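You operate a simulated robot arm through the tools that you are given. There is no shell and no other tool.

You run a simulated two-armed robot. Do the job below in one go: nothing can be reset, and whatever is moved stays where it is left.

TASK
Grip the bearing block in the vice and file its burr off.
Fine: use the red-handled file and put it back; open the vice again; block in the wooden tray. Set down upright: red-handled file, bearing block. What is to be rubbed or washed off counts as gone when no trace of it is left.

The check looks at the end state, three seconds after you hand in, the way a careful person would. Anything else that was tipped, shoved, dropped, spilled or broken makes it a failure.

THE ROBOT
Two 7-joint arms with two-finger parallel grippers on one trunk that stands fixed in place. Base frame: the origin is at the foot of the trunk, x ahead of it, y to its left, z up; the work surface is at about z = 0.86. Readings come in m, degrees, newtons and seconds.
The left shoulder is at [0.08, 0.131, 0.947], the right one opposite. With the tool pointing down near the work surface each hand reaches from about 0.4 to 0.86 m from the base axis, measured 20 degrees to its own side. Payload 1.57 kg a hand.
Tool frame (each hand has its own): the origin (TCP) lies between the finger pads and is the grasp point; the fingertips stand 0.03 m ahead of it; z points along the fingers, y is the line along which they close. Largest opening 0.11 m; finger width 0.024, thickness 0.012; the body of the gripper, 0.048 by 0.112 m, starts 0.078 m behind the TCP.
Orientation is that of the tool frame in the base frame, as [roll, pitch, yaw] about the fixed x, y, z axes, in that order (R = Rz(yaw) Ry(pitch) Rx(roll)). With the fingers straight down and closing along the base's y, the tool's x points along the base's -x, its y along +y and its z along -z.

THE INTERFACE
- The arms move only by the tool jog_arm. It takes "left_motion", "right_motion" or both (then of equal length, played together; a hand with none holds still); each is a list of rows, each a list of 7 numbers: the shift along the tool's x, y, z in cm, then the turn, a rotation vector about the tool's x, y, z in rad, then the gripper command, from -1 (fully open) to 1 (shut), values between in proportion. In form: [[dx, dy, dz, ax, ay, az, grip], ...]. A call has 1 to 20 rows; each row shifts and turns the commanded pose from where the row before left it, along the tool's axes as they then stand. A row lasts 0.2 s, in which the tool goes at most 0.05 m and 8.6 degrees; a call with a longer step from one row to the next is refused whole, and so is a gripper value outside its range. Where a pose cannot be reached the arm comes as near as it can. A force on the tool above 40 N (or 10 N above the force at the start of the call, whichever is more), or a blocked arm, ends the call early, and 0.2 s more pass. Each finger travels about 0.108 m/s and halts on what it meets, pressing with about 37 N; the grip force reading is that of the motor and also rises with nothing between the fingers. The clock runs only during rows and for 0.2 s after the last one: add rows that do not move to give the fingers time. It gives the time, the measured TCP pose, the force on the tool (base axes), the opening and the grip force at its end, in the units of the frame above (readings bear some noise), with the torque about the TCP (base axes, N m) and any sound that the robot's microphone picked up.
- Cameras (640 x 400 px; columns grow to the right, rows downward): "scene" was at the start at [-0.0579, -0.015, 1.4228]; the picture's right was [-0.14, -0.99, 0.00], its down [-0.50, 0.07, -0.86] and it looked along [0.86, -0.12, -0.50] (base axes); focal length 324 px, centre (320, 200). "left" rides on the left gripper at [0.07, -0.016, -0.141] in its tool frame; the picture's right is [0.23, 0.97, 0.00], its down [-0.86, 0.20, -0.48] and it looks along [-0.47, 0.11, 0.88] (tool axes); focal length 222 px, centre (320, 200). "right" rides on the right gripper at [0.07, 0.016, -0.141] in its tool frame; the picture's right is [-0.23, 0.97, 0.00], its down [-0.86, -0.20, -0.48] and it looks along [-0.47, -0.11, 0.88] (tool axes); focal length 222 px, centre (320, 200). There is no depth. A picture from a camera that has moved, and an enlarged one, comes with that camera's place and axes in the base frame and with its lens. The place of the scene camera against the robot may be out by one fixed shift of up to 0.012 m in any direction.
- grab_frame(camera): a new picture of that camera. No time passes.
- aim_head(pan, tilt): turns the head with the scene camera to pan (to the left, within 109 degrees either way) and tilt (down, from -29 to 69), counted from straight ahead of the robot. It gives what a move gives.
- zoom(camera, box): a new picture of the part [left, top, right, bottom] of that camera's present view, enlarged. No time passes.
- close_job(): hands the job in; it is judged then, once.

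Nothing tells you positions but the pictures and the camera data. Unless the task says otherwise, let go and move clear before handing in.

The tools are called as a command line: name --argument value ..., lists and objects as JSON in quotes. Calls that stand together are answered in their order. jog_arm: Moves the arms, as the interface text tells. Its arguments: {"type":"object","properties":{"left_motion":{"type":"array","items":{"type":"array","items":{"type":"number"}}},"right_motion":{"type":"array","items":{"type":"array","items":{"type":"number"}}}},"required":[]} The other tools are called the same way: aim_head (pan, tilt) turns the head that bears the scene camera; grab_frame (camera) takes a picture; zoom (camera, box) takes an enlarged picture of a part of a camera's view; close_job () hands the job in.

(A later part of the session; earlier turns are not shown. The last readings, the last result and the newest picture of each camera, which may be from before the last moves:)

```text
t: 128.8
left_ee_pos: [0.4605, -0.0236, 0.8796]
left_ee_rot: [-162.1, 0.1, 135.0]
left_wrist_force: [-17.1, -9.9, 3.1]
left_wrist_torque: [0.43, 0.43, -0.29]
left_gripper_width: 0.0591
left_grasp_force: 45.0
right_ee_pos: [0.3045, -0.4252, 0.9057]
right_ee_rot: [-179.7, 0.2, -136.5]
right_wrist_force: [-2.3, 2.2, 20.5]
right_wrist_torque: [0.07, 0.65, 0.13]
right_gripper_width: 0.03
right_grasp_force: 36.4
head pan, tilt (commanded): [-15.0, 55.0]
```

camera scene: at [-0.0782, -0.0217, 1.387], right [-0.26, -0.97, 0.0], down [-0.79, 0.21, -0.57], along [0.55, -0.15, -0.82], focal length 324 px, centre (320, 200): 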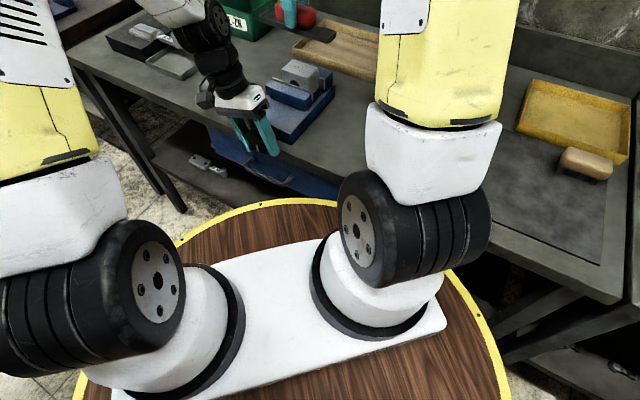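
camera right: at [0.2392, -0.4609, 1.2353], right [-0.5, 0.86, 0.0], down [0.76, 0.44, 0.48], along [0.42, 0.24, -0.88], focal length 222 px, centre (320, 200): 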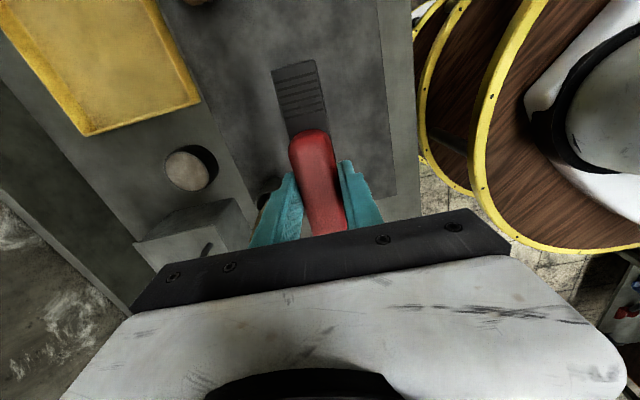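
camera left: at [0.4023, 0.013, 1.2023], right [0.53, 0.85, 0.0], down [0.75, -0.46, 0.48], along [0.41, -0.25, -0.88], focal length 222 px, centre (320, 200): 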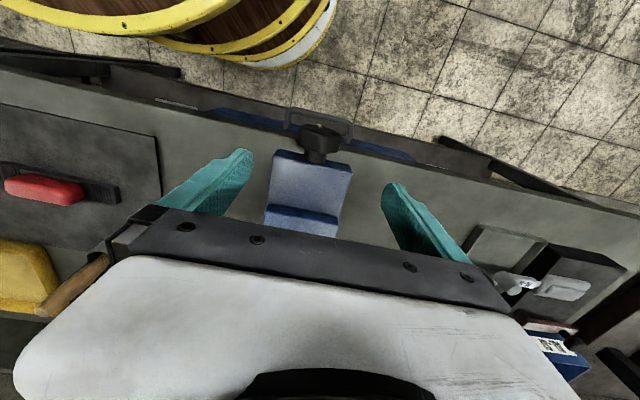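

Contact with the mat. Easing up 1 mm, then releasing and rising straight up.

jog_arm --right_motion '[[0, 0, -0.1, 0, 0, 0, 1], [0, 0, 0, 0, 0, 0, 0.3], [0, 0, 0, 0, 0, 0, 0], [0, 0, 0, 0, 0, 0, -0.6], [0, 0, 0, 0, 0, 0, -1], [0, 0, -2, 0, 0, 0, -1], [0, 0, -4, 0, 0, 0, -1], [0, 0, -4, 0, 0, 0, -1], [0, 0, -4, 0, 0, 0, -1], [0, 0, 0, 0, 0, 0, -1]]'

grab_frame --camera "right"

zoom --camera "right" --box '[220, 60, 420, 220]'

```text
t: 130.9
left_ee_pos: [0.4606, -0.0226, 0.8791]
left_ee_rot: [-162.2, 0.2, 135.0]
left_wrist_force: [-19.7, -6.4, 4.1]
left_wrist_torque: [-0.25, -0.25, -0.23]
left_gripper_width: 0.0589
left_grasp_force: 45.6
right_ee_pos: [0.3039, -0.4257, 1.0463]
right_ee_rot: [-179.9, 0.2, -136.6]
right_wrist_force: [0.1, 0.2, -0.2]
right_wrist_torque: [-0.01, 0.03, 0.0]
right_gripper_width: 0.1101
right_grasp_force: 0.1
head pan, tilt (commanded): [-15.0, 55.0]
```

```text
taken
camera right: at [0.2406, -0.4611, 1.1873], right [-0.5, 0.86, 0.0], down [0.76, 0.44, 0.48], along [0.42, 0.24, -0.88], focal length 222 px, centre (320, 200)
```

right: 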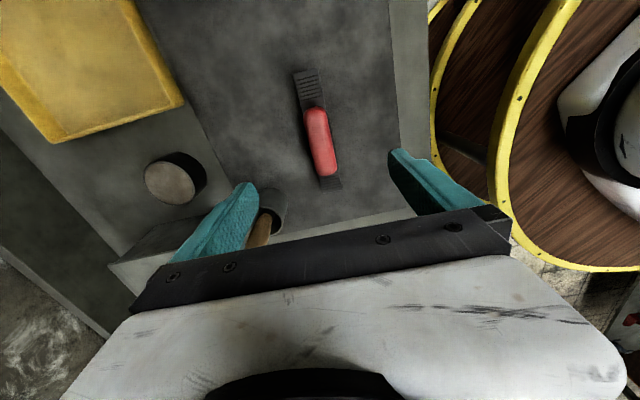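

```text
2.50 times, centred on (320, 140) of right
camera zoom: at [0.2406, -0.4611, 1.1873], right [-0.5, 0.86, 0.0], down [0.76, 0.44, 0.48], along [0.42, 0.24, -0.88], focal length 555 px, centre (320, 350)
```

zoom: 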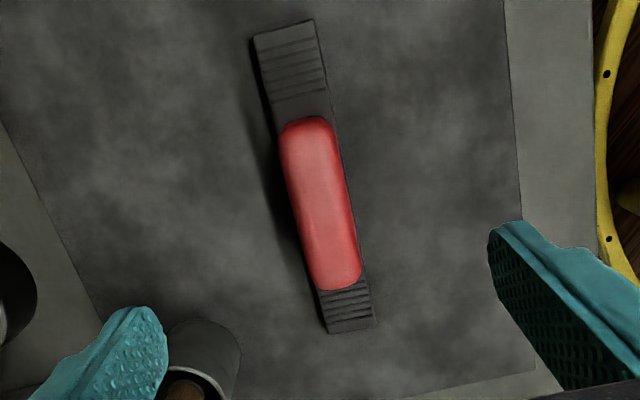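

The file is back in place, flat and aligned as before. Now opening the vice: the left hand releases the knob, swings to the other side, regrips and turns counter-clockwise.

jog_arm --left_motion '[[0, 0, 0, 0, 0, 0, -0.3], [0, 0, 0, 0, 0, 0, -1], [0, 0, 0, 0, 0, 0, -1], [0, 0, 0, -0.119, 0, 0, -1], [0, 0, 0, -0.119, 0, 0, -1], [0, 0, 0, -0.119, 0, 0, -1], [0, 0, 0, -0.119, 0, 0, -1], [0, 0, 0, -0.119, 0, 0, -1], [0, 0, 0, -0.119, 0, 0, -1], [0, 0, 0, -0.119, 0, 0, -1], [0, 0, 0, 0, 0, 0, -1]]'

zoom --camera "left" --box '[220, 130, 420, 250]'

```text
t: 133.3
left_ee_pos: [0.4614, -0.0226, 0.8795]
left_ee_rot: [150.0, 0.1, 135.0]
left_wrist_force: [0.2, 0.1, -0.8]
left_wrist_torque: [0.01, -0.01, 0.03]
left_gripper_width: 0.1102
left_grasp_force: 0.1
right_ee_pos: [0.3063, -0.4247, 1.0473]
right_ee_rot: [-179.9, 0.2, -136.6]
right_wrist_force: [-0.9, 0.9, 0.1]
right_wrist_torque: [-0.01, -0.02, 0.03]
right_gripper_width: 0.1099
right_grasp_force: 0.1
head pan, tilt (commanded): [-15.0, 55.0]
```

```text
3.20 times, centred on (320, 190) of left
camera zoom: at [0.3525, -0.0343, 0.9927], right [0.43, 0.76, 0.49], down [0.56, -0.65, 0.52], along [0.71, 0.05, -0.7], focal length 711 px, centre (320, 232)
```

zoom: 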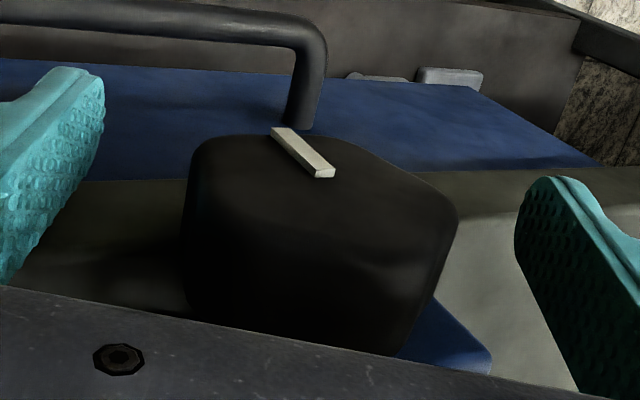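

jog_arm --left_motion '[[0, 0, 0, 0, 0, 0, 0], [0, 0, 0, 0, 0, 0, 0.3], [0, 0, 0, 0, 0, 0, 1], [0, 0, 0, 0, 0, 0, 1], [0, 0, 0, 0.087, 0, 0, 1], [0, 0, 0, 0.087, 0, 0, 1], [0, 0, 0, 0.087, 0, 0, 1], [0, 0, 0, 0.087, 0, 0, 1], [0, 0, 0, 0, 0, 0, 1]]'

jog_arm --left_motion '[[0, 0, 0, 0.087, 0, 0, 1], [0, 0, 0, 0.087, 0, 0, 1], [0, 0, 0, 0.087, 0, 0, 1], [0, 0, 0, 0.087, 0, 0, 1], [0, 0, 0, 0, 0, 0, 1]]'

zoom --camera "scene" --box '[210, 60, 340, 160]'

```text
t: 135.3
left_ee_pos: [0.4609, -0.0228, 0.8784]
left_ee_rot: [170.2, 0.1, 134.9]
left_wrist_force: [-0.9, -3.8, -8.7]
left_wrist_torque: [-0.26, -0.23, 0.5]
left_gripper_width: 0.0587
left_grasp_force: 44.7
right_ee_pos: [0.3059, -0.4255, 1.0448]
right_ee_rot: [-179.9, 0.2, -136.6]
right_wrist_force: [0.1, 0.0, -0.3]
right_wrist_torque: [-0.01, -0.02, 0.01]
right_gripper_width: 0.1102
right_grasp_force: 0.1
head pan, tilt (commanded): [-15.0, 55.0]
```

```text
t: 136.6
left_ee_pos: [0.4608, -0.0226, 0.8799]
left_ee_rot: [-170.0, -0.1, 135.0]
left_wrist_force: [-6.9, -5.0, -6.0]
left_wrist_torque: [0.02, 0.05, -0.26]
left_gripper_width: 0.0589
left_grasp_force: 45.6
right_ee_pos: [0.3053, -0.4256, 1.0464]
right_ee_rot: [-180.0, 0.2, -136.6]
right_wrist_force: [0.0, -0.5, 0.5]
right_wrist_torque: [0.01, 0.01, 0.0]
right_gripper_width: 0.1102
right_grasp_force: 0.0
head pan, tilt (commanded): [-15.0, 55.0]
```

```text
4.00 times, centred on (275, 110) of scene
camera zoom: at [-0.0779, -0.0214, 1.3871], right [-0.26, -0.97, 0.0], down [-0.79, 0.21, -0.57], along [0.55, -0.15, -0.82], focal length 1298 px, centre (500, 560)
```

zoom: 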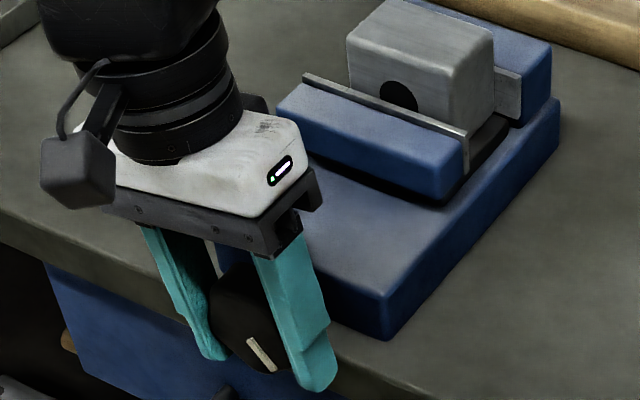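

The jaw is retreating and the block stays put. Completing this stroke and swinging back for the next.

jog_arm --left_motion '[[0, 0, 0, 0.087, 0, 0, 1], [0, 0, 0, 0.087, 0, 0, 1], [0, 0, 0, 0.087, 0, 0, 1], [0, 0, 0, 0.087, 0, 0, 1], [0, 0, 0, 0, 0, 0, 1]]'

jog_arm --left_motion '[[0, 0, 0, 0, 0, 0, -0.3], [0, 0, 0, 0, 0, 0, -1], [0, 0, 0, 0, 0, 0, -1], [0, 0, 0, -0.131, 0, 0, -1], [0, 0, 0, -0.131, 0, 0, -1], [0, 0, 0, -0.131, 0, 0, -1], [0, 0, 0, -0.131, 0, 0, -1], [0, 0, 0, -0.131, 0, 0, -1], [0, 0, 0, -0.131, 0, 0, -1], [0, 0, 0, -0.131, 0, 0, -1], [0, 0, 0, -0.127, 0, 0, -1], [0, 0, 0, 0, 0, 0, -1]]'

jog_arm --left_motion '[[0, 0, 0, 0, 0, 0, 0], [0, 0, 0, 0, 0, 0, 0.3], [0, 0, 0, 0, 0, 0, 1], [0, 0, 0, 0, 0, 0, 1], [0, 0, 0, 0.087, 0, 0, 1], [0, 0, 0, 0.087, 0, 0, 1], [0, 0, 0, 0.087, 0, 0, 1], [0, 0, 0, 0.087, 0, 0, 1], [0, 0, 0, 0, 0, 0, 1]]'

jog_arm --left_motion '[[0, 0, 0, 0.087, 0, 0, 1], [0, 0, 0, 0.087, 0, 0, 1], [0, 0, 0, 0.087, 0, 0, 1], [0, 0, 0, 0.087, 0, 0, 1], [0, 0, 0, 0, 0, 0, 1]]'

zoom --camera "scene" --box '[210, 60, 340, 160]'

```text
t: 137.8
left_ee_pos: [0.4621, -0.0238, 0.8799]
left_ee_rot: [-150.1, 0.1, 134.9]
left_wrist_force: [-10.8, -9.4, -0.7]
left_wrist_torque: [0.56, 0.59, 0.02]
left_gripper_width: 0.0585
left_grasp_force: 44.3
right_ee_pos: [0.3045, -0.4257, 1.0459]
right_ee_rot: [-180.0, 0.2, -136.6]
right_wrist_force: [-0.2, 0.0, -0.5]
right_wrist_torque: [0.01, -0.01, 0.02]
right_gripper_width: 0.1102
right_grasp_force: 0.1
head pan, tilt (commanded): [-15.0, 55.0]
```

```text
t: 140.3
left_ee_pos: [0.4616, -0.0215, 0.8799]
left_ee_rot: [149.8, 0.1, 134.9]
left_wrist_force: [-0.2, 0.8, -0.3]
left_wrist_torque: [0.02, 0.0, 0.03]
left_gripper_width: 0.1098
left_grasp_force: 0.0
right_ee_pos: [0.305, -0.4245, 1.0458]
right_ee_rot: [-179.9, 0.2, -136.6]
right_wrist_force: [0.2, -0.7, 0.6]
right_wrist_torque: [0.04, -0.02, 0.03]
right_gripper_width: 0.1099
right_grasp_force: 0.0
head pan, tilt (commanded): [-15.0, 55.0]
```

```text
t: 142.3
left_ee_pos: [0.4606, -0.0224, 0.8798]
left_ee_rot: [169.9, 0.2, 135.0]
left_wrist_force: [-6.9, -0.7, 14.4]
left_wrist_torque: [-0.28, -0.18, 0.28]
left_gripper_width: 0.0589
left_grasp_force: 45.4
right_ee_pos: [0.3052, -0.4251, 1.0459]
right_ee_rot: [-179.9, 0.2, -136.6]
right_wrist_force: [0.5, 0.5, -0.8]
right_wrist_torque: [0.01, 0.0, -0.03]
right_gripper_width: 0.1101
right_grasp_force: 0.1
head pan, tilt (commanded): [-15.0, 55.0]
```

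```text
t: 143.6
left_ee_pos: [0.4597, -0.0236, 0.8792]
left_ee_rot: [-170.1, 0.0, 135.1]
left_wrist_force: [-6.0, -4.4, 11.5]
left_wrist_torque: [-0.04, -0.03, 0.32]
left_gripper_width: 0.0591
left_grasp_force: 45.1
right_ee_pos: [0.3039, -0.4254, 1.0472]
right_ee_rot: [-179.9, 0.2, -136.5]
right_wrist_force: [0.1, 0.6, -0.4]
right_wrist_torque: [0.01, -0.02, -0.04]
right_gripper_width: 0.1102
right_grasp_force: 0.1
head pan, tilt (commanded): [-15.0, 55.0]
```

```text
4.00 times, centred on (275, 110) of scene
camera zoom: at [-0.0782, -0.0214, 1.387], right [-0.26, -0.97, 0.0], down [-0.79, 0.21, -0.57], along [0.55, -0.15, -0.82], focal length 1298 px, centre (500, 560)
```

zoom: 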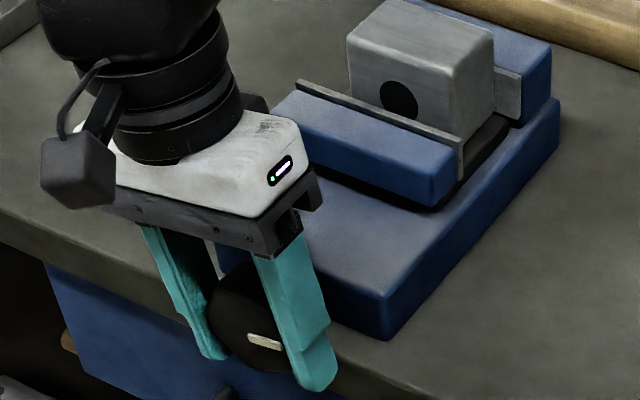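

Opening well (about 100° back). Finishing this stroke and doing the last one.

jog_arm --left_motion '[[0, 0, 0, 0.087, 0, 0, 1], [0, 0, 0, 0.087, 0, 0, 1], [0, 0, 0, 0.087, 0, 0, 1], [0, 0, 0, 0.087, 0, 0, 1], [0, 0, 0, 0, 0, 0, 1]]'

jog_arm --left_motion '[[0, 0, 0, 0, 0, 0, -0.3], [0, 0, 0, 0, 0, 0, -1], [0, 0, 0, 0, 0, 0, -1], [0, 0, 0, -0.131, 0, 0, -1], [0, 0, 0, -0.131, 0, 0, -1], [0, 0, 0, -0.131, 0, 0, -1], [0, 0, 0, -0.131, 0, 0, -1], [0, 0, 0, -0.131, 0, 0, -1], [0, 0, 0, -0.131, 0, 0, -1], [0, 0, 0, -0.131, 0, 0, -1], [0, 0, 0, -0.127, 0, 0, -1], [0, 0, 0, 0, 0, 0, -1]]'

jog_arm --left_motion '[[0, 0, 0, 0, 0, 0, 0], [0, 0, 0, 0, 0, 0, 0.3], [0, 0, 0, 0, 0, 0, 1], [0, 0, 0, 0, 0, 0, 1], [0, 0, 0, 0.087, 0, 0, 1], [0, 0, 0, 0.087, 0, 0, 1], [0, 0, 0, 0.087, 0, 0, 1], [0, 0, 0, 0.087, 0, 0, 1], [0, 0, 0, 0, 0, 0, 1]]'

jog_arm --left_motion '[[0, 0, 0, 0.087, 0, 0, 1], [0, 0, 0, 0.087, 0, 0, 1], [0, 0, 0, 0.087, 0, 0, 1], [0, 0, 0, 0.087, 0, 0, 1], [0, 0, 0, 0, 0, 0, 1]]'

zoom --camera "scene" --box '[210, 60, 340, 160]'

```text
t: 144.8
left_ee_pos: [0.4612, -0.0231, 0.8806]
left_ee_rot: [-150.1, 0.1, 135.1]
left_wrist_force: [-4.6, -4.5, 26.4]
left_wrist_torque: [0.04, 0.08, 0.01]
left_gripper_width: 0.0589
left_grasp_force: 45.3
right_ee_pos: [0.3057, -0.425, 1.0465]
right_ee_rot: [-179.9, 0.1, -136.6]
right_wrist_force: [-0.1, -0.5, -0.3]
right_wrist_torque: [0.01, 0.0, -0.04]
right_gripper_width: 0.1101
right_grasp_force: 0.1
head pan, tilt (commanded): [-15.0, 55.0]
```

```text
t: 147.3
left_ee_pos: [0.4622, -0.0231, 0.8786]
left_ee_rot: [149.9, 0.0, 135.0]
left_wrist_force: [0.7, 0.8, 0.5]
left_wrist_torque: [-0.02, 0.0, 0.0]
left_gripper_width: 0.1099
left_grasp_force: 0.1
right_ee_pos: [0.3067, -0.4253, 1.046]
right_ee_rot: [-179.9, 0.1, -136.7]
right_wrist_force: [0.3, -0.2, 0.3]
right_wrist_torque: [-0.01, -0.03, 0.03]
right_gripper_width: 0.11
right_grasp_force: 0.0
head pan, tilt (commanded): [-15.0, 55.0]
```

```text
t: 149.3
left_ee_pos: [0.4614, -0.0226, 0.8794]
left_ee_rot: [169.9, 0.0, 135.0]
left_wrist_force: [-1.5, -3.2, 7.6]
left_wrist_torque: [-0.07, -0.07, 0.22]
left_gripper_width: 0.059
left_grasp_force: 45.5
right_ee_pos: [0.3044, -0.4247, 1.0441]
right_ee_rot: [-179.9, 0.2, -136.6]
right_wrist_force: [-0.2, -0.5, -0.1]
right_wrist_torque: [-0.02, -0.02, 0.01]
right_gripper_width: 0.1102
right_grasp_force: 0.1
head pan, tilt (commanded): [-15.0, 55.0]
```

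```text
t: 150.6
left_ee_pos: [0.4612, -0.023, 0.8803]
left_ee_rot: [-170.2, 0.0, 135.0]
left_wrist_force: [-4.8, -7.7, 16.2]
left_wrist_torque: [0.18, 0.21, 0.48]
left_gripper_width: 0.0591
left_grasp_force: 45.1
right_ee_pos: [0.3052, -0.424, 1.0463]
right_ee_rot: [-179.9, 0.3, -136.7]
right_wrist_force: [0.2, -0.3, 1.1]
right_wrist_torque: [0.0, 0.03, 0.02]
right_gripper_width: 0.1099
right_grasp_force: 0.1
head pan, tilt (commanded): [-15.0, 55.0]
```

```text
4.00 times, centred on (275, 110) of scene
camera zoom: at [-0.0782, -0.0215, 1.387], right [-0.26, -0.97, 0.0], down [-0.79, 0.21, -0.57], along [0.55, -0.15, -0.82], focal length 1298 px, centre (500, 560)
```

zoom: 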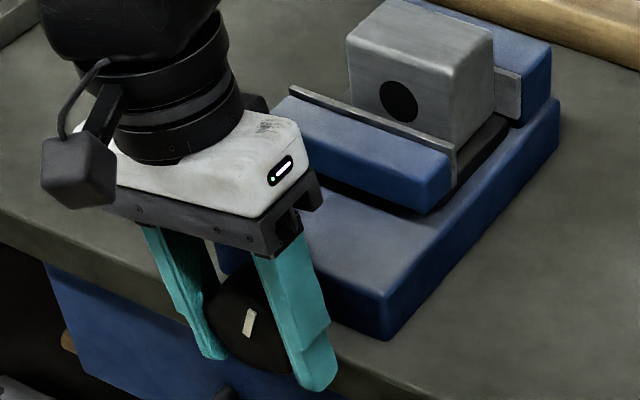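

jog_arm --left_motion '[[0, 0, 0, 0.087, 0, 0, 1], [0, 0, 0, 0.087, 0, 0, 1], [0, 0, 0, 0.087, 0, 0, 1], [0, 0, 0, 0.08, 0, 0, 1], [0, 0, 0, 0, 0, 0, 1]]'

zoom --camera "scene" --box '[210, 60, 340, 160]'

```text
t: 151.8
left_ee_pos: [0.4596, -0.0242, 0.8801]
left_ee_rot: [-150.7, 0.1, 134.9]
left_wrist_force: [-3.5, -10.0, 18.0]
left_wrist_torque: [-0.17, -0.19, -0.24]
left_gripper_width: 0.059
left_grasp_force: 45.2
right_ee_pos: [0.3042, -0.4252, 1.0452]
right_ee_rot: [-179.9, 0.1, -136.6]
right_wrist_force: [0.0, -0.1, 0.2]
right_wrist_torque: [-0.01, 0.0, -0.01]
right_gripper_width: 0.1101
right_grasp_force: 0.0
head pan, tilt (commanded): [-15.0, 55.0]
```

```text
4.00 times, centred on (275, 110) of scene
camera zoom: at [-0.0782, -0.0216, 1.387], right [-0.26, -0.97, 0.0], down [-0.79, 0.21, -0.57], along [0.55, -0.15, -0.82], focal length 1298 px, centre (500, 560)
```

zoom: 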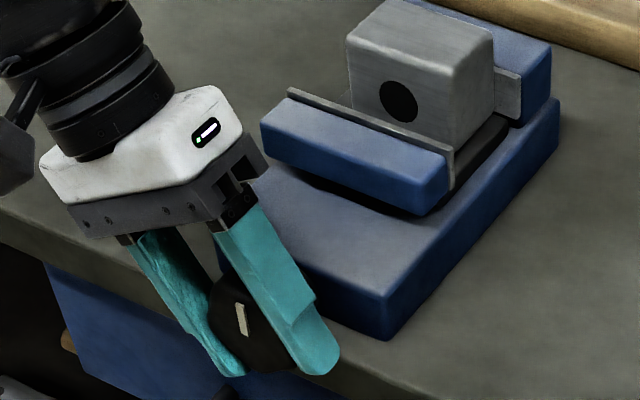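

The vice is back to its original open position (index up). Releasing the knob, backing off along the approach, and moving above the block.

jog_arm --left_motion '[[0, 0, 0, 0, 0, 0, -0.3], [0, 0, 0, 0, 0, 0, -1], [0, 0, 0, 0, 0, 0, -1], [0, 0, -3, 0, 0, 0, -1], [0, 0, -4, 0, 0, 0, -1], [0, 0, -4, 0, 0, 0, -1], [0, 0, -4, 0, 0, 0, -1], [0, 0, -4, 0, 0, 0, -1], [0, 0, 0, -0.128, 0, 0, -1], [0, 0, 0, -0.128, 0, 0, -1], [0, 0, 0, -0.128, 0, 0, -1], [0, 0, 0, -0.128, 0, 0, -1], [0, 0, -3, 0, 0, 0, -1], [0, 0, 0, 0, 0, 0, -1]]'

zoom --camera "scene" --box '[210, 60, 340, 160]'

```text
t: 154.8
left_ee_pos: [0.5268, 0.0441, 1.0739]
left_ee_rot: [179.9, 0.0, 135.0]
left_wrist_force: [0.8, -0.1, -0.5]
left_wrist_torque: [-0.03, -0.02, -0.02]
left_gripper_width: 0.11
left_grasp_force: 0.0
right_ee_pos: [0.3058, -0.4245, 1.0466]
right_ee_rot: [-179.9, 0.2, -136.6]
right_wrist_force: [-0.9, 0.8, -0.5]
right_wrist_torque: [0.0, 0.02, -0.01]
right_gripper_width: 0.1099
right_grasp_force: 0.0
head pan, tilt (commanded): [-15.0, 55.0]
```

```text
4.00 times, centred on (275, 110) of scene
camera zoom: at [-0.0777, -0.0212, 1.3871], right [-0.26, -0.97, 0.0], down [-0.79, 0.21, -0.57], along [0.55, -0.15, -0.82], focal length 1298 px, centre (500, 560)
```

zoom: 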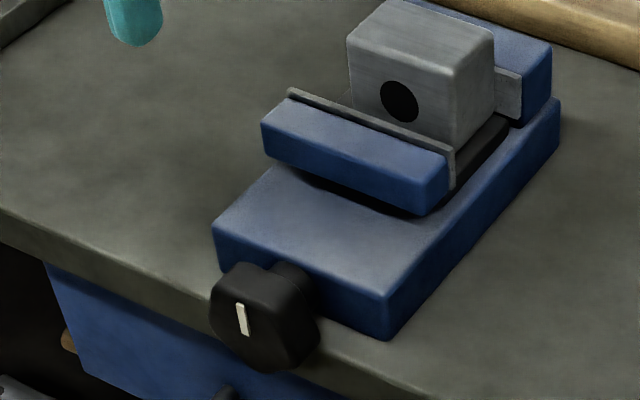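

jog_arm --left_motion '[[-3.42, -1.98, 0, 0, 0, 0, -1], [-3.42, -1.98, 0, 0, 0, 0, -1], [-3.42, -1.98, 0, 0, 0, 0, -1], [-3.42, -1.98, 0, 0, 0, 0, -1], [-3.42, -1.98, 0, 0, 0, 0, -1], [0, 0, 0, 0, 0, 0, -1], [0, 0, 0, 0, 0, 0, -1]]'

grab_frame --camera "left"

zoom --camera "left" --box '[250, 100, 390, 220]'

```text
t: 156.3
left_ee_pos: [0.5783, -0.148, 1.0747]
left_ee_rot: [179.9, 0.1, 135.0]
left_wrist_force: [0.2, 0.7, -0.2]
left_wrist_torque: [-0.02, -0.02, -0.01]
left_gripper_width: 0.1098
left_grasp_force: 0.0
right_ee_pos: [0.3054, -0.4251, 1.0456]
right_ee_rot: [-179.9, 0.2, -136.6]
right_wrist_force: [0.4, 0.0, 0.2]
right_wrist_torque: [0.0, 0.0, 0.01]
right_gripper_width: 0.1099
right_grasp_force: 0.0
head pan, tilt (commanded): [-15.0, 55.0]
```

```text
taken
camera left: at [0.5175, -0.1121, 1.2165], right [0.53, 0.85, 0.0], down [0.74, -0.46, 0.48], along [0.41, -0.25, -0.88], focal length 222 px, centre (320, 200)
```

left: 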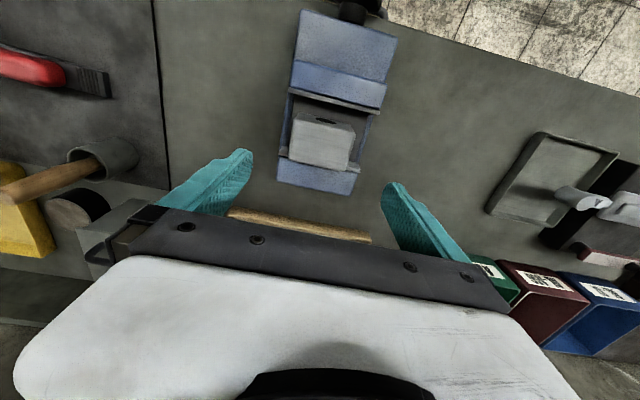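

```text
3.33 times, centred on (320, 160) of left
camera zoom: at [0.5175, -0.1121, 1.2165], right [0.53, 0.85, 0.0], down [0.74, -0.46, 0.48], along [0.41, -0.25, -0.88], focal length 740 px, centre (320, 333)
```

zoom: 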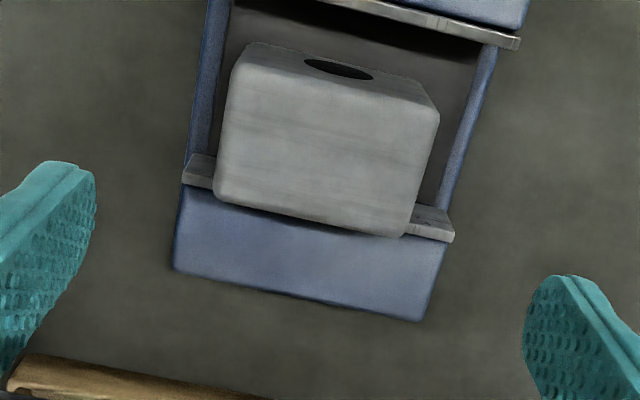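

The block stands in the open vice and its top looks clean from above too. A closer inspection for residual burr:

zoom --camera "left" --box '[292, 112, 352, 174]'

```text
6.45 times, centred on (322, 143) of left
camera zoom: at [0.5175, -0.1121, 1.2165], right [0.53, 0.85, 0.0], down [0.74, -0.46, 0.48], along [0.41, -0.25, -0.88], focal length 1433 px, centre (307, 568)
```

zoom: 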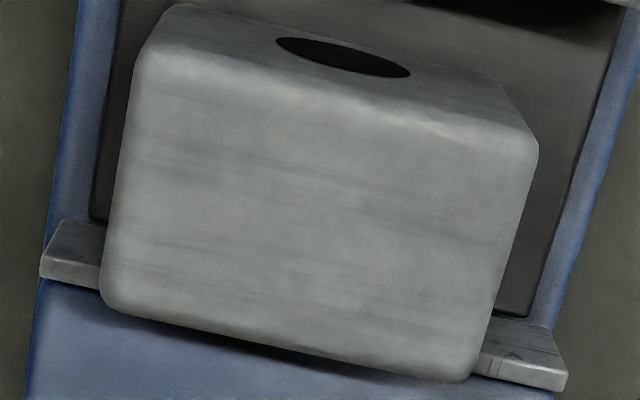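

No trace left. Lowering the left hand over the block and gripping it.

jog_arm --left_motion '[[0.2, 0, 3, 0, 0, 0, -1], [0, 0, 4, 0, 0, 0, -1], [0, 0, 3, 0, 0, 0, -1], [0, 0, 2, 0, 0, 0, -1], [0, 0, 1, 0, 0, 0, -1], [0, 0, 0, 0, 0, 0, -1], [0, 0, 0, 0, 0, 0, 0], [0, 0, 0, 0, 0, 0, 1], [0, 0, 0, 0, 0, 0, 1], [0, 0, 0, 0, 0, 0, 1]]'

zoom --camera "left" --box '[240, 100, 400, 250]'

```text
t: 158.6
left_ee_pos: [0.5766, -0.1475, 0.9446]
left_ee_rot: [179.9, 0.1, 135.0]
left_wrist_force: [0.4, -0.5, 0.4]
left_wrist_torque: [-0.01, 0.0, 0.03]
left_gripper_width: 0.0719
left_grasp_force: 37.2
right_ee_pos: [0.305, -0.4259, 1.047]
right_ee_rot: [-179.9, 0.2, -136.7]
right_wrist_force: [-0.4, -0.3, -0.2]
right_wrist_torque: [-0.01, -0.02, 0.0]
right_gripper_width: 0.1101
right_grasp_force: 0.1
head pan, tilt (commanded): [-15.0, 55.0]
```

```text
2.67 times, centred on (320, 175) of left
camera zoom: at [0.5161, -0.1104, 1.0853], right [0.53, 0.85, 0.0], down [0.75, -0.46, 0.48], along [0.41, -0.25, -0.88], focal length 592 px, centre (320, 267)
```

zoom: 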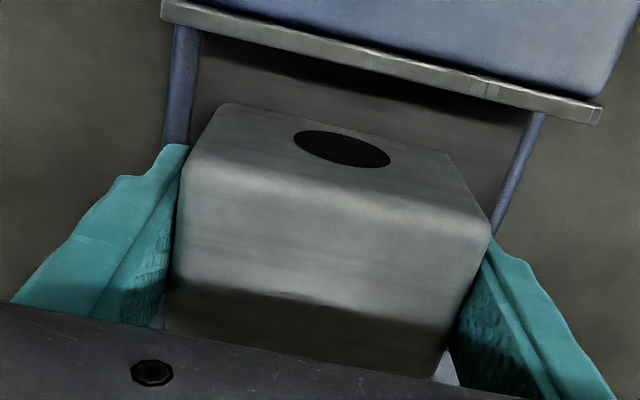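

Gripped, but the wooden tray's centre lies ~0.8 m out on the right — better reachable by the right hand. I'll release the block where it stands, retreat the left hand, and turn the right hand to take it.

jog_arm --left_motion '[[0, 0, 0, 0, 0, 0, 0], [0, 0, 0, 0, 0, 0, -0.6], [0, 0, 0, 0, 0, 0, -0.6], [0, 0, -3, 0, 0, 0, -0.6], [0, 0, -4, 0, 0, 0, -0.6], [0, 0, -4, 0, 0, 0, -0.6], [0, 0, -4, 0, 0, 0, -1], [3.5, 2, -2, 0, 0, 0, -1], [3.5, 2, -2, 0, 0, 0, -1], [3.5, 2, 0, 0, 0, 0, -1], [3.5, 2, 0, 0, 0, 0, -1], [3.5, 2, 0, 0, 0, 0, -1], [3.5, 2, 0, 0, 0, 0, -1], [3.5, 2, 0, 0, 0, 0, -1], [0, 0, 0, 0, 0, 0, -1]]' --right_motion '[[0, 0, -3, 0, 0, 0, -1], [0, 0, -3, 0, 0, 0, -1], [0, 0, -3, 0, 0, 0, -1], [0, 0, 0, 0, 0, 0.1285, -1], [0, 0, 0, 0, 0, 0.1285, -1], [0, 0, 0, 0, 0, 0.1285, -1], [0, 0, 0, 0, 0, 0.1285, -1], [0, 0, 0, 0, 0, 0.1285, -1], [0, 0, 0, 0, 0, 0.1285, -1], [0, 0, 0, 0, 0, 0.1285, -1], [0, 0, 0, 0, 0, 0.1285, -1], [0, 0, 0, 0, 0, 0.1285, -1], [0, 0, 0, 0, 0, 0.1285, -1], [0, 0, 0, 0, 0, 0.1285, -1], [0, 0, 0, 0, 0, 0.1285, -1]]'

grab_frame --camera "right"

grab_frame --camera "scene"

```text
t: 161.8
left_ee_pos: [0.5014, 0.1268, 1.1349]
left_ee_rot: [179.9, 0.2, 134.9]
left_wrist_force: [0.1, 0.2, 0.0]
left_wrist_torque: [0.01, -0.02, 0.01]
left_gripper_width: 0.1099
left_grasp_force: 0.1
right_ee_pos: [0.3039, -0.425, 1.1369]
right_ee_rot: [179.7, 0.1, 135.0]
right_wrist_force: [-1.0, 0.3, -0.1]
right_wrist_torque: [-0.01, 0.01, 0.02]
right_gripper_width: 0.1099
right_grasp_force: 0.1
head pan, tilt (commanded): [-15.0, 55.0]
```

```text
taken
camera right: at [0.2645, -0.3641, 1.2774], right [0.85, 0.53, 0.0], down [0.46, -0.75, 0.48], along [0.26, -0.41, -0.88], focal length 222 px, centre (320, 200)
```

right: 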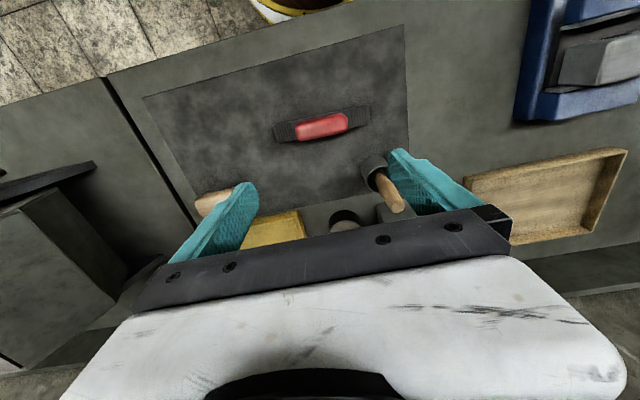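

```text
taken
camera scene: at [-0.0778, -0.0212, 1.3871], right [-0.26, -0.97, 0.0], down [-0.79, 0.21, -0.57], along [0.55, -0.15, -0.82], focal length 324 px, centre (320, 200)
```

scene: 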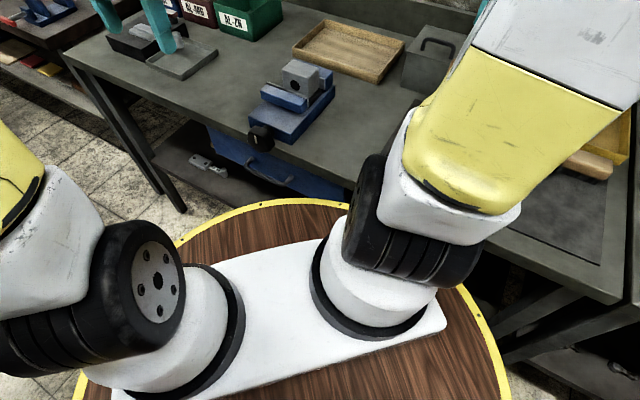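

Both hands are clear. Moving the right hand over the vice above the block.

jog_arm --right_motion '[[0.05, 4.34, 0, 0, 0, 0, -1], [0.05, 4.34, 0, 0, 0, 0, -1], [0.05, 4.34, 0, 0, 0, 0, -1], [0.05, 4.34, 0, 0, 0, 0, -1], [0.05, 4.34, 0, 0, 0, 0, -1], [0.05, 4.34, 0, 0, 0, 0, -1], [0.05, 4.34, 0, 0, 0, 0, -1], [0.05, 4.34, 0, 0, 0, 0, -1], [0.05, 4.34, 0, 0, 0, 0, -1], [0, 0, 3, 0, 0, 0, -1], [0, 0, 3, 0, 0, 0, -1], [0, 0, 0, 0, 0, 0, -1], [0, 0, 0, 0, 0, 0, -1]]'

grab_frame --camera "right"

zoom --camera "right" --box '[250, 100, 390, 220]'

```text
t: 164.6
left_ee_pos: [0.5002, 0.1264, 1.1355]
left_ee_rot: [179.8, 0.0, 135.0]
left_wrist_force: [-0.9, -0.2, 0.2]
left_wrist_torque: [0.0, 0.01, -0.04]
left_gripper_width: 0.11
left_grasp_force: 0.0
right_ee_pos: [0.5781, -0.1458, 1.0782]
right_ee_rot: [179.7, 0.2, 135.2]
right_wrist_force: [0.0, -0.5, -0.3]
right_wrist_torque: [0.01, 0.03, 0.0]
right_gripper_width: 0.1101
right_grasp_force: 0.1
head pan, tilt (commanded): [-15.0, 55.0]
```

```text
taken
camera right: at [0.5371, -0.0842, 1.2188], right [0.85, 0.53, 0.0], down [0.46, -0.75, 0.48], along [0.26, -0.41, -0.88], focal length 222 px, centre (320, 200)
```

right: 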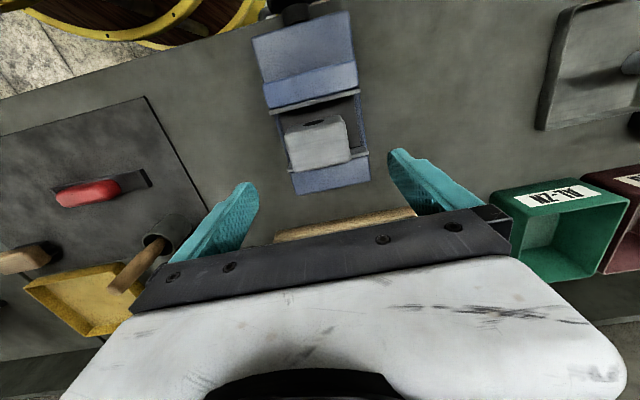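

```text
3.33 times, centred on (320, 160) of right
camera zoom: at [0.5371, -0.0842, 1.2188], right [0.85, 0.53, 0.0], down [0.46, -0.75, 0.48], along [0.26, -0.41, -0.88], focal length 740 px, centre (320, 333)
```

zoom: 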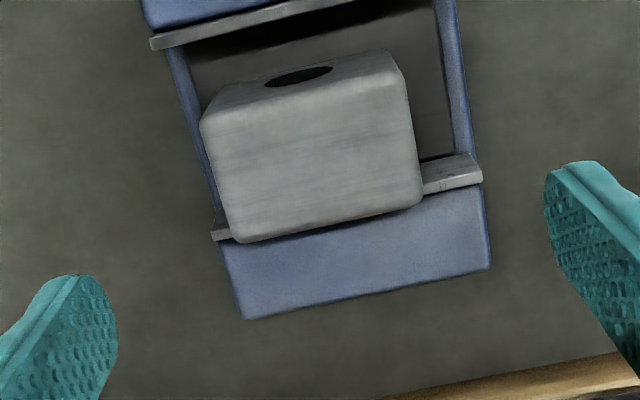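

Well aligned (≈1–2 mm). Descending and gripping the block with the right hand.

jog_arm --right_motion '[[-0.12, -0.1, 3, 0, 0, 0, -1], [0, 0, 4, 0, 0, 0, -1], [0, 0, 3, 0, 0, 0, -1], [0, 0, 2.2, 0, 0, 0, -1], [0, 0, 1.1, 0, 0, 0, -1], [0, 0, 0, 0, 0, 0, -1], [0, 0, 0, 0, 0, 0, 0], [0, 0, 0, 0, 0, 0, 1], [0, 0, 0, 0, 0, 0, 1], [0, 0, 0, 0, 0, 0, 1]]'

zoom --camera "right" --box '[240, 100, 400, 250]'

```text
t: 166.8
left_ee_pos: [0.501, 0.1259, 1.1345]
left_ee_rot: [179.8, 0.2, 135.0]
left_wrist_force: [-0.5, 0.7, -0.1]
left_wrist_torque: [-0.01, -0.04, 0.0]
left_gripper_width: 0.1104
left_grasp_force: 0.1
right_ee_pos: [0.5783, -0.147, 0.944]
right_ee_rot: [179.7, 0.1, 135.1]
right_wrist_force: [-0.3, -0.6, -0.6]
right_wrist_torque: [-0.05, 0.02, 0.01]
right_gripper_width: 0.0717
right_grasp_force: 37.1
head pan, tilt (commanded): [-15.0, 55.0]
```

```text
2.67 times, centred on (320, 175) of right
camera zoom: at [0.5379, -0.0853, 1.0857], right [0.85, 0.53, 0.0], down [0.46, -0.75, 0.48], along [0.26, -0.41, -0.88], focal length 592 px, centre (320, 267)
```

zoom: 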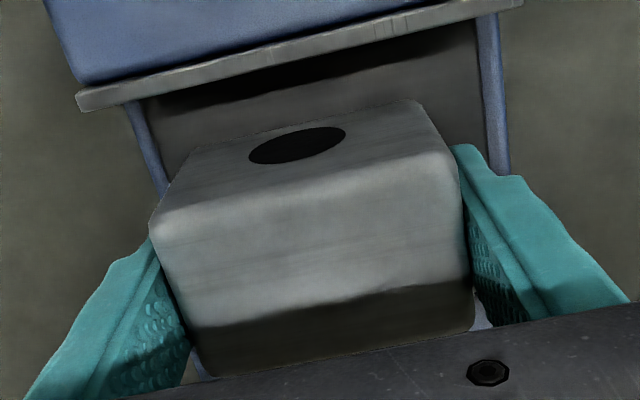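

jog_arm --right_motion '[[0.15, 0, -0.5, 0, 0, 0, 1], [0.15, 0, -1.5, 0, 0, 0, 1], [0, 0, -3, 0, 0, 0, 1], [0, 0, -4, 0, 0, 0, 1], [0, 0, -4, 0, 0, 0, 1], [0, 0, 0, 0, 0, 0, 1], [0, 0, 0, 0, 0, 0, 1]]'

grab_frame --camera "right"

aim_head --pan -28 --tilt 38

grab_frame --camera "scene"

```text
t: 168.3
left_ee_pos: [0.5012, 0.1257, 1.1352]
left_ee_rot: [179.8, 0.1, 135.1]
left_wrist_force: [0.6, -0.9, 0.5]
left_wrist_torque: [0.02, 0.05, 0.01]
left_gripper_width: 0.1099
left_grasp_force: 0.1
right_ee_pos: [0.5758, -0.145, 1.0759]
right_ee_rot: [179.8, 0.0, 135.1]
right_wrist_force: [0.2, -0.2, -3.7]
right_wrist_torque: [-0.04, 0.0, 0.01]
right_gripper_width: 0.0719
right_grasp_force: 37.0
head pan, tilt (commanded): [-15.0, 55.0]
```

```text
taken
camera right: at [0.5359, -0.0839, 1.2157], right [0.85, 0.53, 0.0], down [0.46, -0.75, 0.48], along [0.26, -0.41, -0.88], focal length 222 px, centre (320, 200)
```

right: 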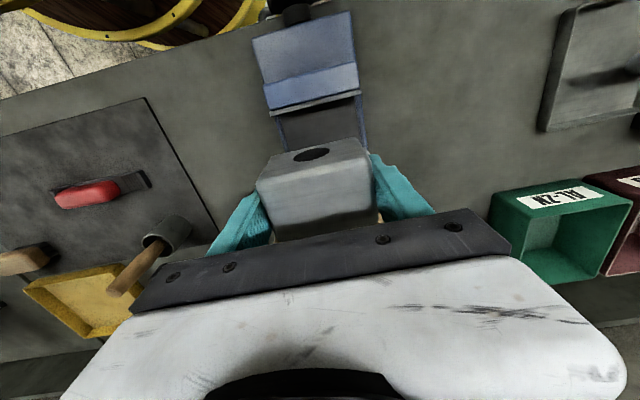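

```text
t: 169.2
left_ee_pos: [0.5014, 0.126, 1.1349]
left_ee_rot: [179.9, 0.2, 135.0]
left_wrist_force: [0.1, -0.8, -0.1]
left_wrist_torque: [-0.03, 0.04, -0.02]
left_gripper_width: 0.1101
left_grasp_force: 0.1
right_ee_pos: [0.5756, -0.1452, 1.0746]
right_ee_rot: [179.7, 0.2, 135.2]
right_wrist_force: [-0.2, -0.4, -3.2]
right_wrist_torque: [-0.01, -0.01, -0.03]
right_gripper_width: 0.0718
right_grasp_force: 36.9
head pan, tilt (commanded): [-28.0, 38.0]
```

```text
taken
camera scene: at [-0.071, -0.043, 1.4107], right [-0.47, -0.88, 0.0], down [-0.54, 0.29, -0.79], along [0.7, -0.37, -0.62], focal length 324 px, centre (320, 200)
```

scene: 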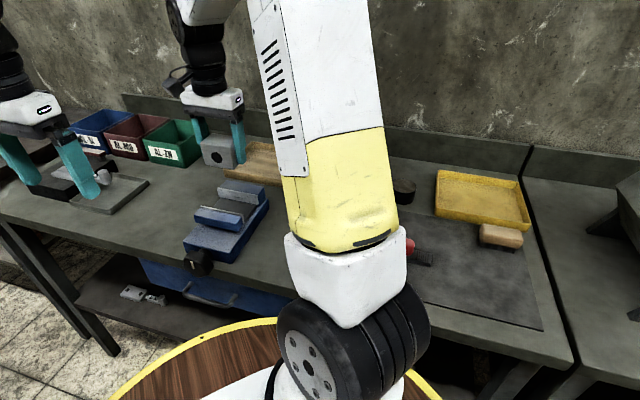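

The block is in the right hand. The tray spans roughly s 0.16–0.43, d 0.66–0.88; I'll carry the block over its interior at about (0.72, -0.325).

jog_arm --right_motion '[[-3.84, -0.4, 0, 0, 0, 0, 1], [-3.84, -0.4, 0, 0, 0, 0, 1], [-3.84, -0.4, 0, 0, 0, 0, 1], [-3.84, -0.4, 0, 0, 0, 0, 1], [-3.84, -0.4, 0, 0, 0, 0, 1], [-3.84, -0.4, 0, 0, 0, 0, 1], [0, 0, 0, 0, 0, 0, 1], [0, 0, 0, 0, 0, 0, 1]]'

grab_frame --camera "right"

grab_frame --camera "scene"

```text
t: 170.9
left_ee_pos: [0.5017, 0.1261, 1.1344]
left_ee_rot: [179.9, 0.1, 134.9]
left_wrist_force: [0.5, -0.6, -0.2]
left_wrist_torque: [0.02, 0.0, -0.03]
left_gripper_width: 0.11
left_grasp_force: 0.1
right_ee_pos: [0.722, -0.3248, 1.0759]
right_ee_rot: [179.8, 0.1, 135.1]
right_wrist_force: [-0.1, 0.4, -4.3]
right_wrist_torque: [-0.02, 0.04, -0.05]
right_gripper_width: 0.0717
right_grasp_force: 36.9
head pan, tilt (commanded): [-28.0, 38.0]
```

```text
taken
camera right: at [0.6815, -0.2638, 1.216], right [0.85, 0.53, 0.0], down [0.46, -0.75, 0.48], along [0.26, -0.41, -0.88], focal length 222 px, centre (320, 200)
```

right: 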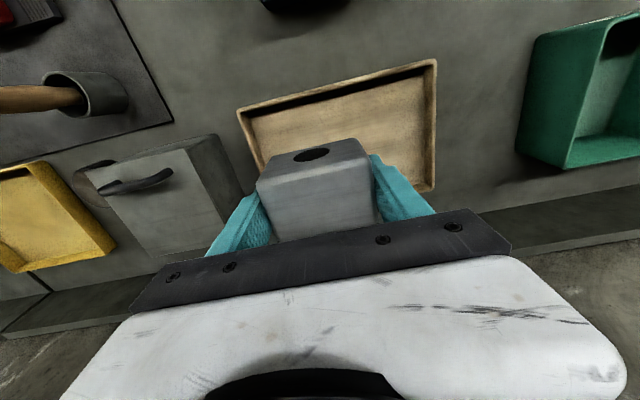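

```text
taken
camera scene: at [-0.0709, -0.0431, 1.4108], right [-0.47, -0.88, 0.0], down [-0.54, 0.29, -0.79], along [0.7, -0.37, -0.62], focal length 324 px, centre (320, 200)
```

scene: 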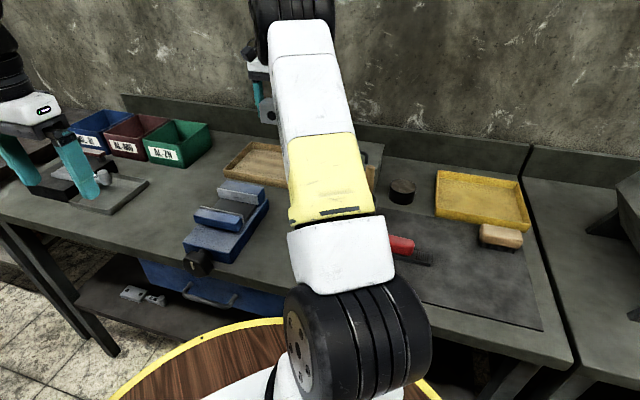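

Over the tray interior. Shifting slightly toward its centre and lowering to just above the tray floor.

jog_arm --right_motion '[[-1.5, 2.0, 0, 0, 0, 0, 1], [0, 0, 4, 0, 0, 0, 1], [0, 0, 4, 0, 0, 0, 1], [0, 0, 4, 0, 0, 0, 1], [0, 0, 2.2, 0, 0, 0, 1], [0, 0, 0, 0, 0, 0, 1], [0, 0, 0, 0, 0, 0, 1]]'

grab_frame --camera "right"

jog_arm --right_motion '[[0, 0, 0.8, 0, 0, 0, 1], [0, 0, 0, 0, 0, 0, 1]]'

```text
t: 172.6
left_ee_pos: [0.5019, 0.1262, 1.1346]
left_ee_rot: [179.9, 0.1, 135.1]
left_wrist_force: [-0.1, 0.8, 0.3]
left_wrist_torque: [0.01, 0.01, 0.01]
left_gripper_width: 0.1099
left_grasp_force: 0.1
right_ee_pos: [0.7458, -0.3204, 0.9322]
right_ee_rot: [179.8, 0.1, 135.0]
right_wrist_force: [-0.7, 0.3, -4.1]
right_wrist_torque: [-0.04, 0.02, -0.02]
right_gripper_width: 0.0719
right_grasp_force: 37.1
head pan, tilt (commanded): [-28.0, 38.0]
```

```text
taken
camera right: at [0.7062, -0.2598, 1.0737], right [0.85, 0.53, 0.0], down [0.46, -0.75, 0.48], along [0.26, -0.41, -0.88], focal length 222 px, centre (320, 200)
```

right: 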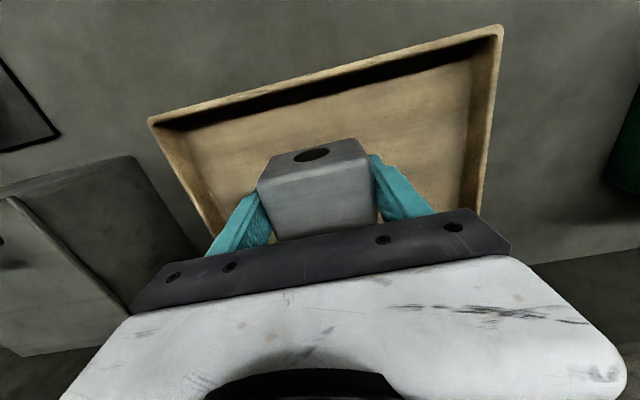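

```text
t: 173.2
left_ee_pos: [0.5009, 0.1268, 1.1343]
left_ee_rot: [179.9, 0.1, 135.1]
left_wrist_force: [0.6, 0.4, 0.1]
left_wrist_torque: [0.0, 0.01, -0.02]
left_gripper_width: 0.1101
left_grasp_force: 0.1
right_ee_pos: [0.7469, -0.3208, 0.925]
right_ee_rot: [179.9, 0.2, 135.1]
right_wrist_force: [0.1, 0.0, -4.3]
right_wrist_torque: [-0.02, 0.0, 0.0]
right_gripper_width: 0.0715
right_grasp_force: 37.2
head pan, tilt (commanded): [-28.0, 38.0]
```

The block is well inside the tray. Lowering in millimetre steps until it touches the floor.

jog_arm --right_motion '[[0, 0, 0.5, 0, 0, 0, 1], [0, 0, 0, 0, 0, 0, 1]]'

jog_arm --right_motion '[[0, 0, 0.3, 0, 0, 0, 1], [0, 0, 0, 0, 0, 0, 1]]'

jog_arm --right_motion '[[0, 0, 0.25, 0, 0, 0, 1], [0, 0, 0, 0, 0, 0, 1]]'

```text
t: 173.8
left_ee_pos: [0.5015, 0.1262, 1.1342]
left_ee_rot: [179.9, 0.1, 135.1]
left_wrist_force: [0.0, 1.2, 0.3]
left_wrist_torque: [-0.04, 0.02, 0.01]
left_gripper_width: 0.1098
left_grasp_force: 0.1
right_ee_pos: [0.7454, -0.3202, 0.9211]
right_ee_rot: [179.8, 0.1, 135.1]
right_wrist_force: [0.3, 0.0, -4.1]
right_wrist_torque: [0.03, -0.02, 0.02]
right_gripper_width: 0.0719
right_grasp_force: 36.5
head pan, tilt (commanded): [-28.0, 38.0]
```

```text
t: 174.3
left_ee_pos: [0.5005, 0.1259, 1.1357]
left_ee_rot: [-180.0, 0.2, 135.0]
left_wrist_force: [-0.8, -0.6, -0.3]
left_wrist_torque: [0.03, -0.03, 0.0]
left_gripper_width: 0.1099
left_grasp_force: 0.1
right_ee_pos: [0.7468, -0.321, 0.9167]
right_ee_rot: [179.8, 0.1, 135.1]
right_wrist_force: [-0.2, -0.5, -4.2]
right_wrist_torque: [0.0, 0.0, 0.02]
right_gripper_width: 0.0717
right_grasp_force: 36.8
head pan, tilt (commanded): [-28.0, 38.0]
```

```text
t: 174.9
left_ee_pos: [0.5028, 0.1248, 1.1352]
left_ee_rot: [179.9, 0.2, 135.0]
left_wrist_force: [0.0, 1.4, -0.9]
left_wrist_torque: [-0.03, -0.02, 0.01]
left_gripper_width: 0.11
left_grasp_force: 0.1
right_ee_pos: [0.7474, -0.3215, 0.9147]
right_ee_rot: [179.8, 0.0, 135.1]
right_wrist_force: [0.9, 0.2, -4.5]
right_wrist_torque: [-0.03, 0.0, -0.01]
right_gripper_width: 0.0717
right_grasp_force: 36.7
head pan, tilt (commanded): [-28.0, 38.0]
```

jog_arm --right_motion '[[0, 0, 0.25, 0, 0, 0, 1], [0, 0, 0, 0, 0, 0, 1]]'

jog_arm --right_motion '[[0, 0, 0.2, 0, 0, 0, 1], [0, 0, 0, 0, 0, 0, 1]]'

jog_arm --right_motion '[[0, 0, 0.2, 0, 0, 0, 1], [0, 0, 0, 0, 0, 0, 1]]'

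```text
t: 175.6
left_ee_pos: [0.5023, 0.1265, 1.1339]
left_ee_rot: [179.9, 0.1, 135.0]
left_wrist_force: [-0.9, 0.0, 0.3]
left_wrist_torque: [0.02, 0.0, -0.01]
left_gripper_width: 0.1098
left_grasp_force: 0.1
right_ee_pos: [0.7476, -0.3208, 0.9114]
right_ee_rot: [179.8, 0.1, 135.0]
right_wrist_force: [0.1, -0.3, -3.3]
right_wrist_torque: [-0.01, -0.02, 0.0]
right_gripper_width: 0.0719
right_grasp_force: 37.0
head pan, tilt (commanded): [-28.0, 38.0]
```

```text
t: 176.2
left_ee_pos: [0.5019, 0.1259, 1.135]
left_ee_rot: [179.8, 0.0, 135.0]
left_wrist_force: [-0.4, 0.3, -0.3]
left_wrist_torque: [0.03, 0.03, 0.01]
left_gripper_width: 0.11
left_grasp_force: 0.1
right_ee_pos: [0.7485, -0.3204, 0.9101]
right_ee_rot: [179.7, 0.1, 135.1]
right_wrist_force: [-0.1, -0.6, -4.7]
right_wrist_torque: [-0.02, -0.03, 0.01]
right_gripper_width: 0.0719
right_grasp_force: 37.0
head pan, tilt (commanded): [-28.0, 38.0]
```

```text
t: 176.8
left_ee_pos: [0.5022, 0.1254, 1.1353]
left_ee_rot: [180.0, 0.1, 135.1]
left_wrist_force: [0.5, -0.6, -1.0]
left_wrist_torque: [0.01, -0.03, 0.01]
left_gripper_width: 0.1101
left_grasp_force: 0.0
right_ee_pos: [0.7468, -0.3204, 0.9081]
right_ee_rot: [179.8, 0.1, 135.1]
right_wrist_force: [-0.1, 0.7, -5.1]
right_wrist_torque: [0.0, 0.03, 0.0]
right_gripper_width: 0.0719
right_grasp_force: 36.9
head pan, tilt (commanded): [-28.0, 38.0]
```

jog_arm --right_motion '[[0, 0, 0.2, 0, 0, 0, 1], [0, 0, 0, 0, 0, 0, 1]]'

jog_arm --right_motion '[[0, 0, 0.15, 0, 0, 0, 1], [0, 0, 0, 0, 0, 0, 1]]'

```text
t: 177.3
left_ee_pos: [0.502, 0.1261, 1.1355]
left_ee_rot: [179.9, 0.2, 135.0]
left_wrist_force: [-0.4, 1.0, 0.7]
left_wrist_torque: [-0.03, 0.02, -0.01]
left_gripper_width: 0.11
left_grasp_force: 0.0
right_ee_pos: [0.7455, -0.321, 0.9066]
right_ee_rot: [179.8, 0.1, 135.0]
right_wrist_force: [-0.4, -0.5, -4.0]
right_wrist_torque: [0.01, 0.0, -0.02]
right_gripper_width: 0.0719
right_grasp_force: 37.3
head pan, tilt (commanded): [-28.0, 38.0]
```

```text
t: 177.9
left_ee_pos: [0.5024, 0.1267, 1.1357]
left_ee_rot: [180.0, 0.0, 135.0]
left_wrist_force: [0.8, -0.4, 0.7]
left_wrist_torque: [0.01, -0.02, -0.02]
left_gripper_width: 0.11
left_grasp_force: 0.0
right_ee_pos: [0.7466, -0.3205, 0.9057]
right_ee_rot: [179.8, 0.1, 135.1]
right_wrist_force: [0.3, 0.0, -4.3]
right_wrist_torque: [-0.02, 0.02, 0.0]
right_gripper_width: 0.0717
right_grasp_force: 37.7
head pan, tilt (commanded): [-28.0, 38.0]
```

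jog_arm --right_motion '[[0, 0, 0.15, 0, 0, 0, 1], [0, 0, 0, 0, 0, 0, 1]]'

jog_arm --right_motion '[[0, 0, 0.12, 0, 0, 0, 1], [0, 0, 0, 0, 0, 0, 1]]'

```text
t: 178.6
left_ee_pos: [0.5014, 0.127, 1.1347]
left_ee_rot: [179.8, 0.2, 135.0]
left_wrist_force: [0.0, 0.6, 0.6]
left_wrist_torque: [0.02, -0.02, 0.03]
left_gripper_width: 0.11
left_grasp_force: 0.0
right_ee_pos: [0.7477, -0.322, 0.902]
right_ee_rot: [179.8, 0.1, 135.1]
right_wrist_force: [-0.6, -0.5, -4.0]
right_wrist_torque: [-0.02, 0.03, -0.03]
right_gripper_width: 0.072
right_grasp_force: 37.1
head pan, tilt (commanded): [-28.0, 38.0]
```

```text
t: 179.2
left_ee_pos: [0.5016, 0.1255, 1.1344]
left_ee_rot: [179.9, 0.2, 135.1]
left_wrist_force: [0.4, -0.1, -0.7]
left_wrist_torque: [-0.04, 0.01, -0.02]
left_gripper_width: 0.11
left_grasp_force: 0.1
right_ee_pos: [0.7475, -0.3206, 0.9025]
right_ee_rot: [179.8, 0.1, 135.2]
right_wrist_force: [-0.7, 0.1, -3.8]
right_wrist_torque: [-0.02, -0.02, 0.0]
right_gripper_width: 0.0718
right_grasp_force: 37.0
head pan, tilt (commanded): [-28.0, 38.0]
```

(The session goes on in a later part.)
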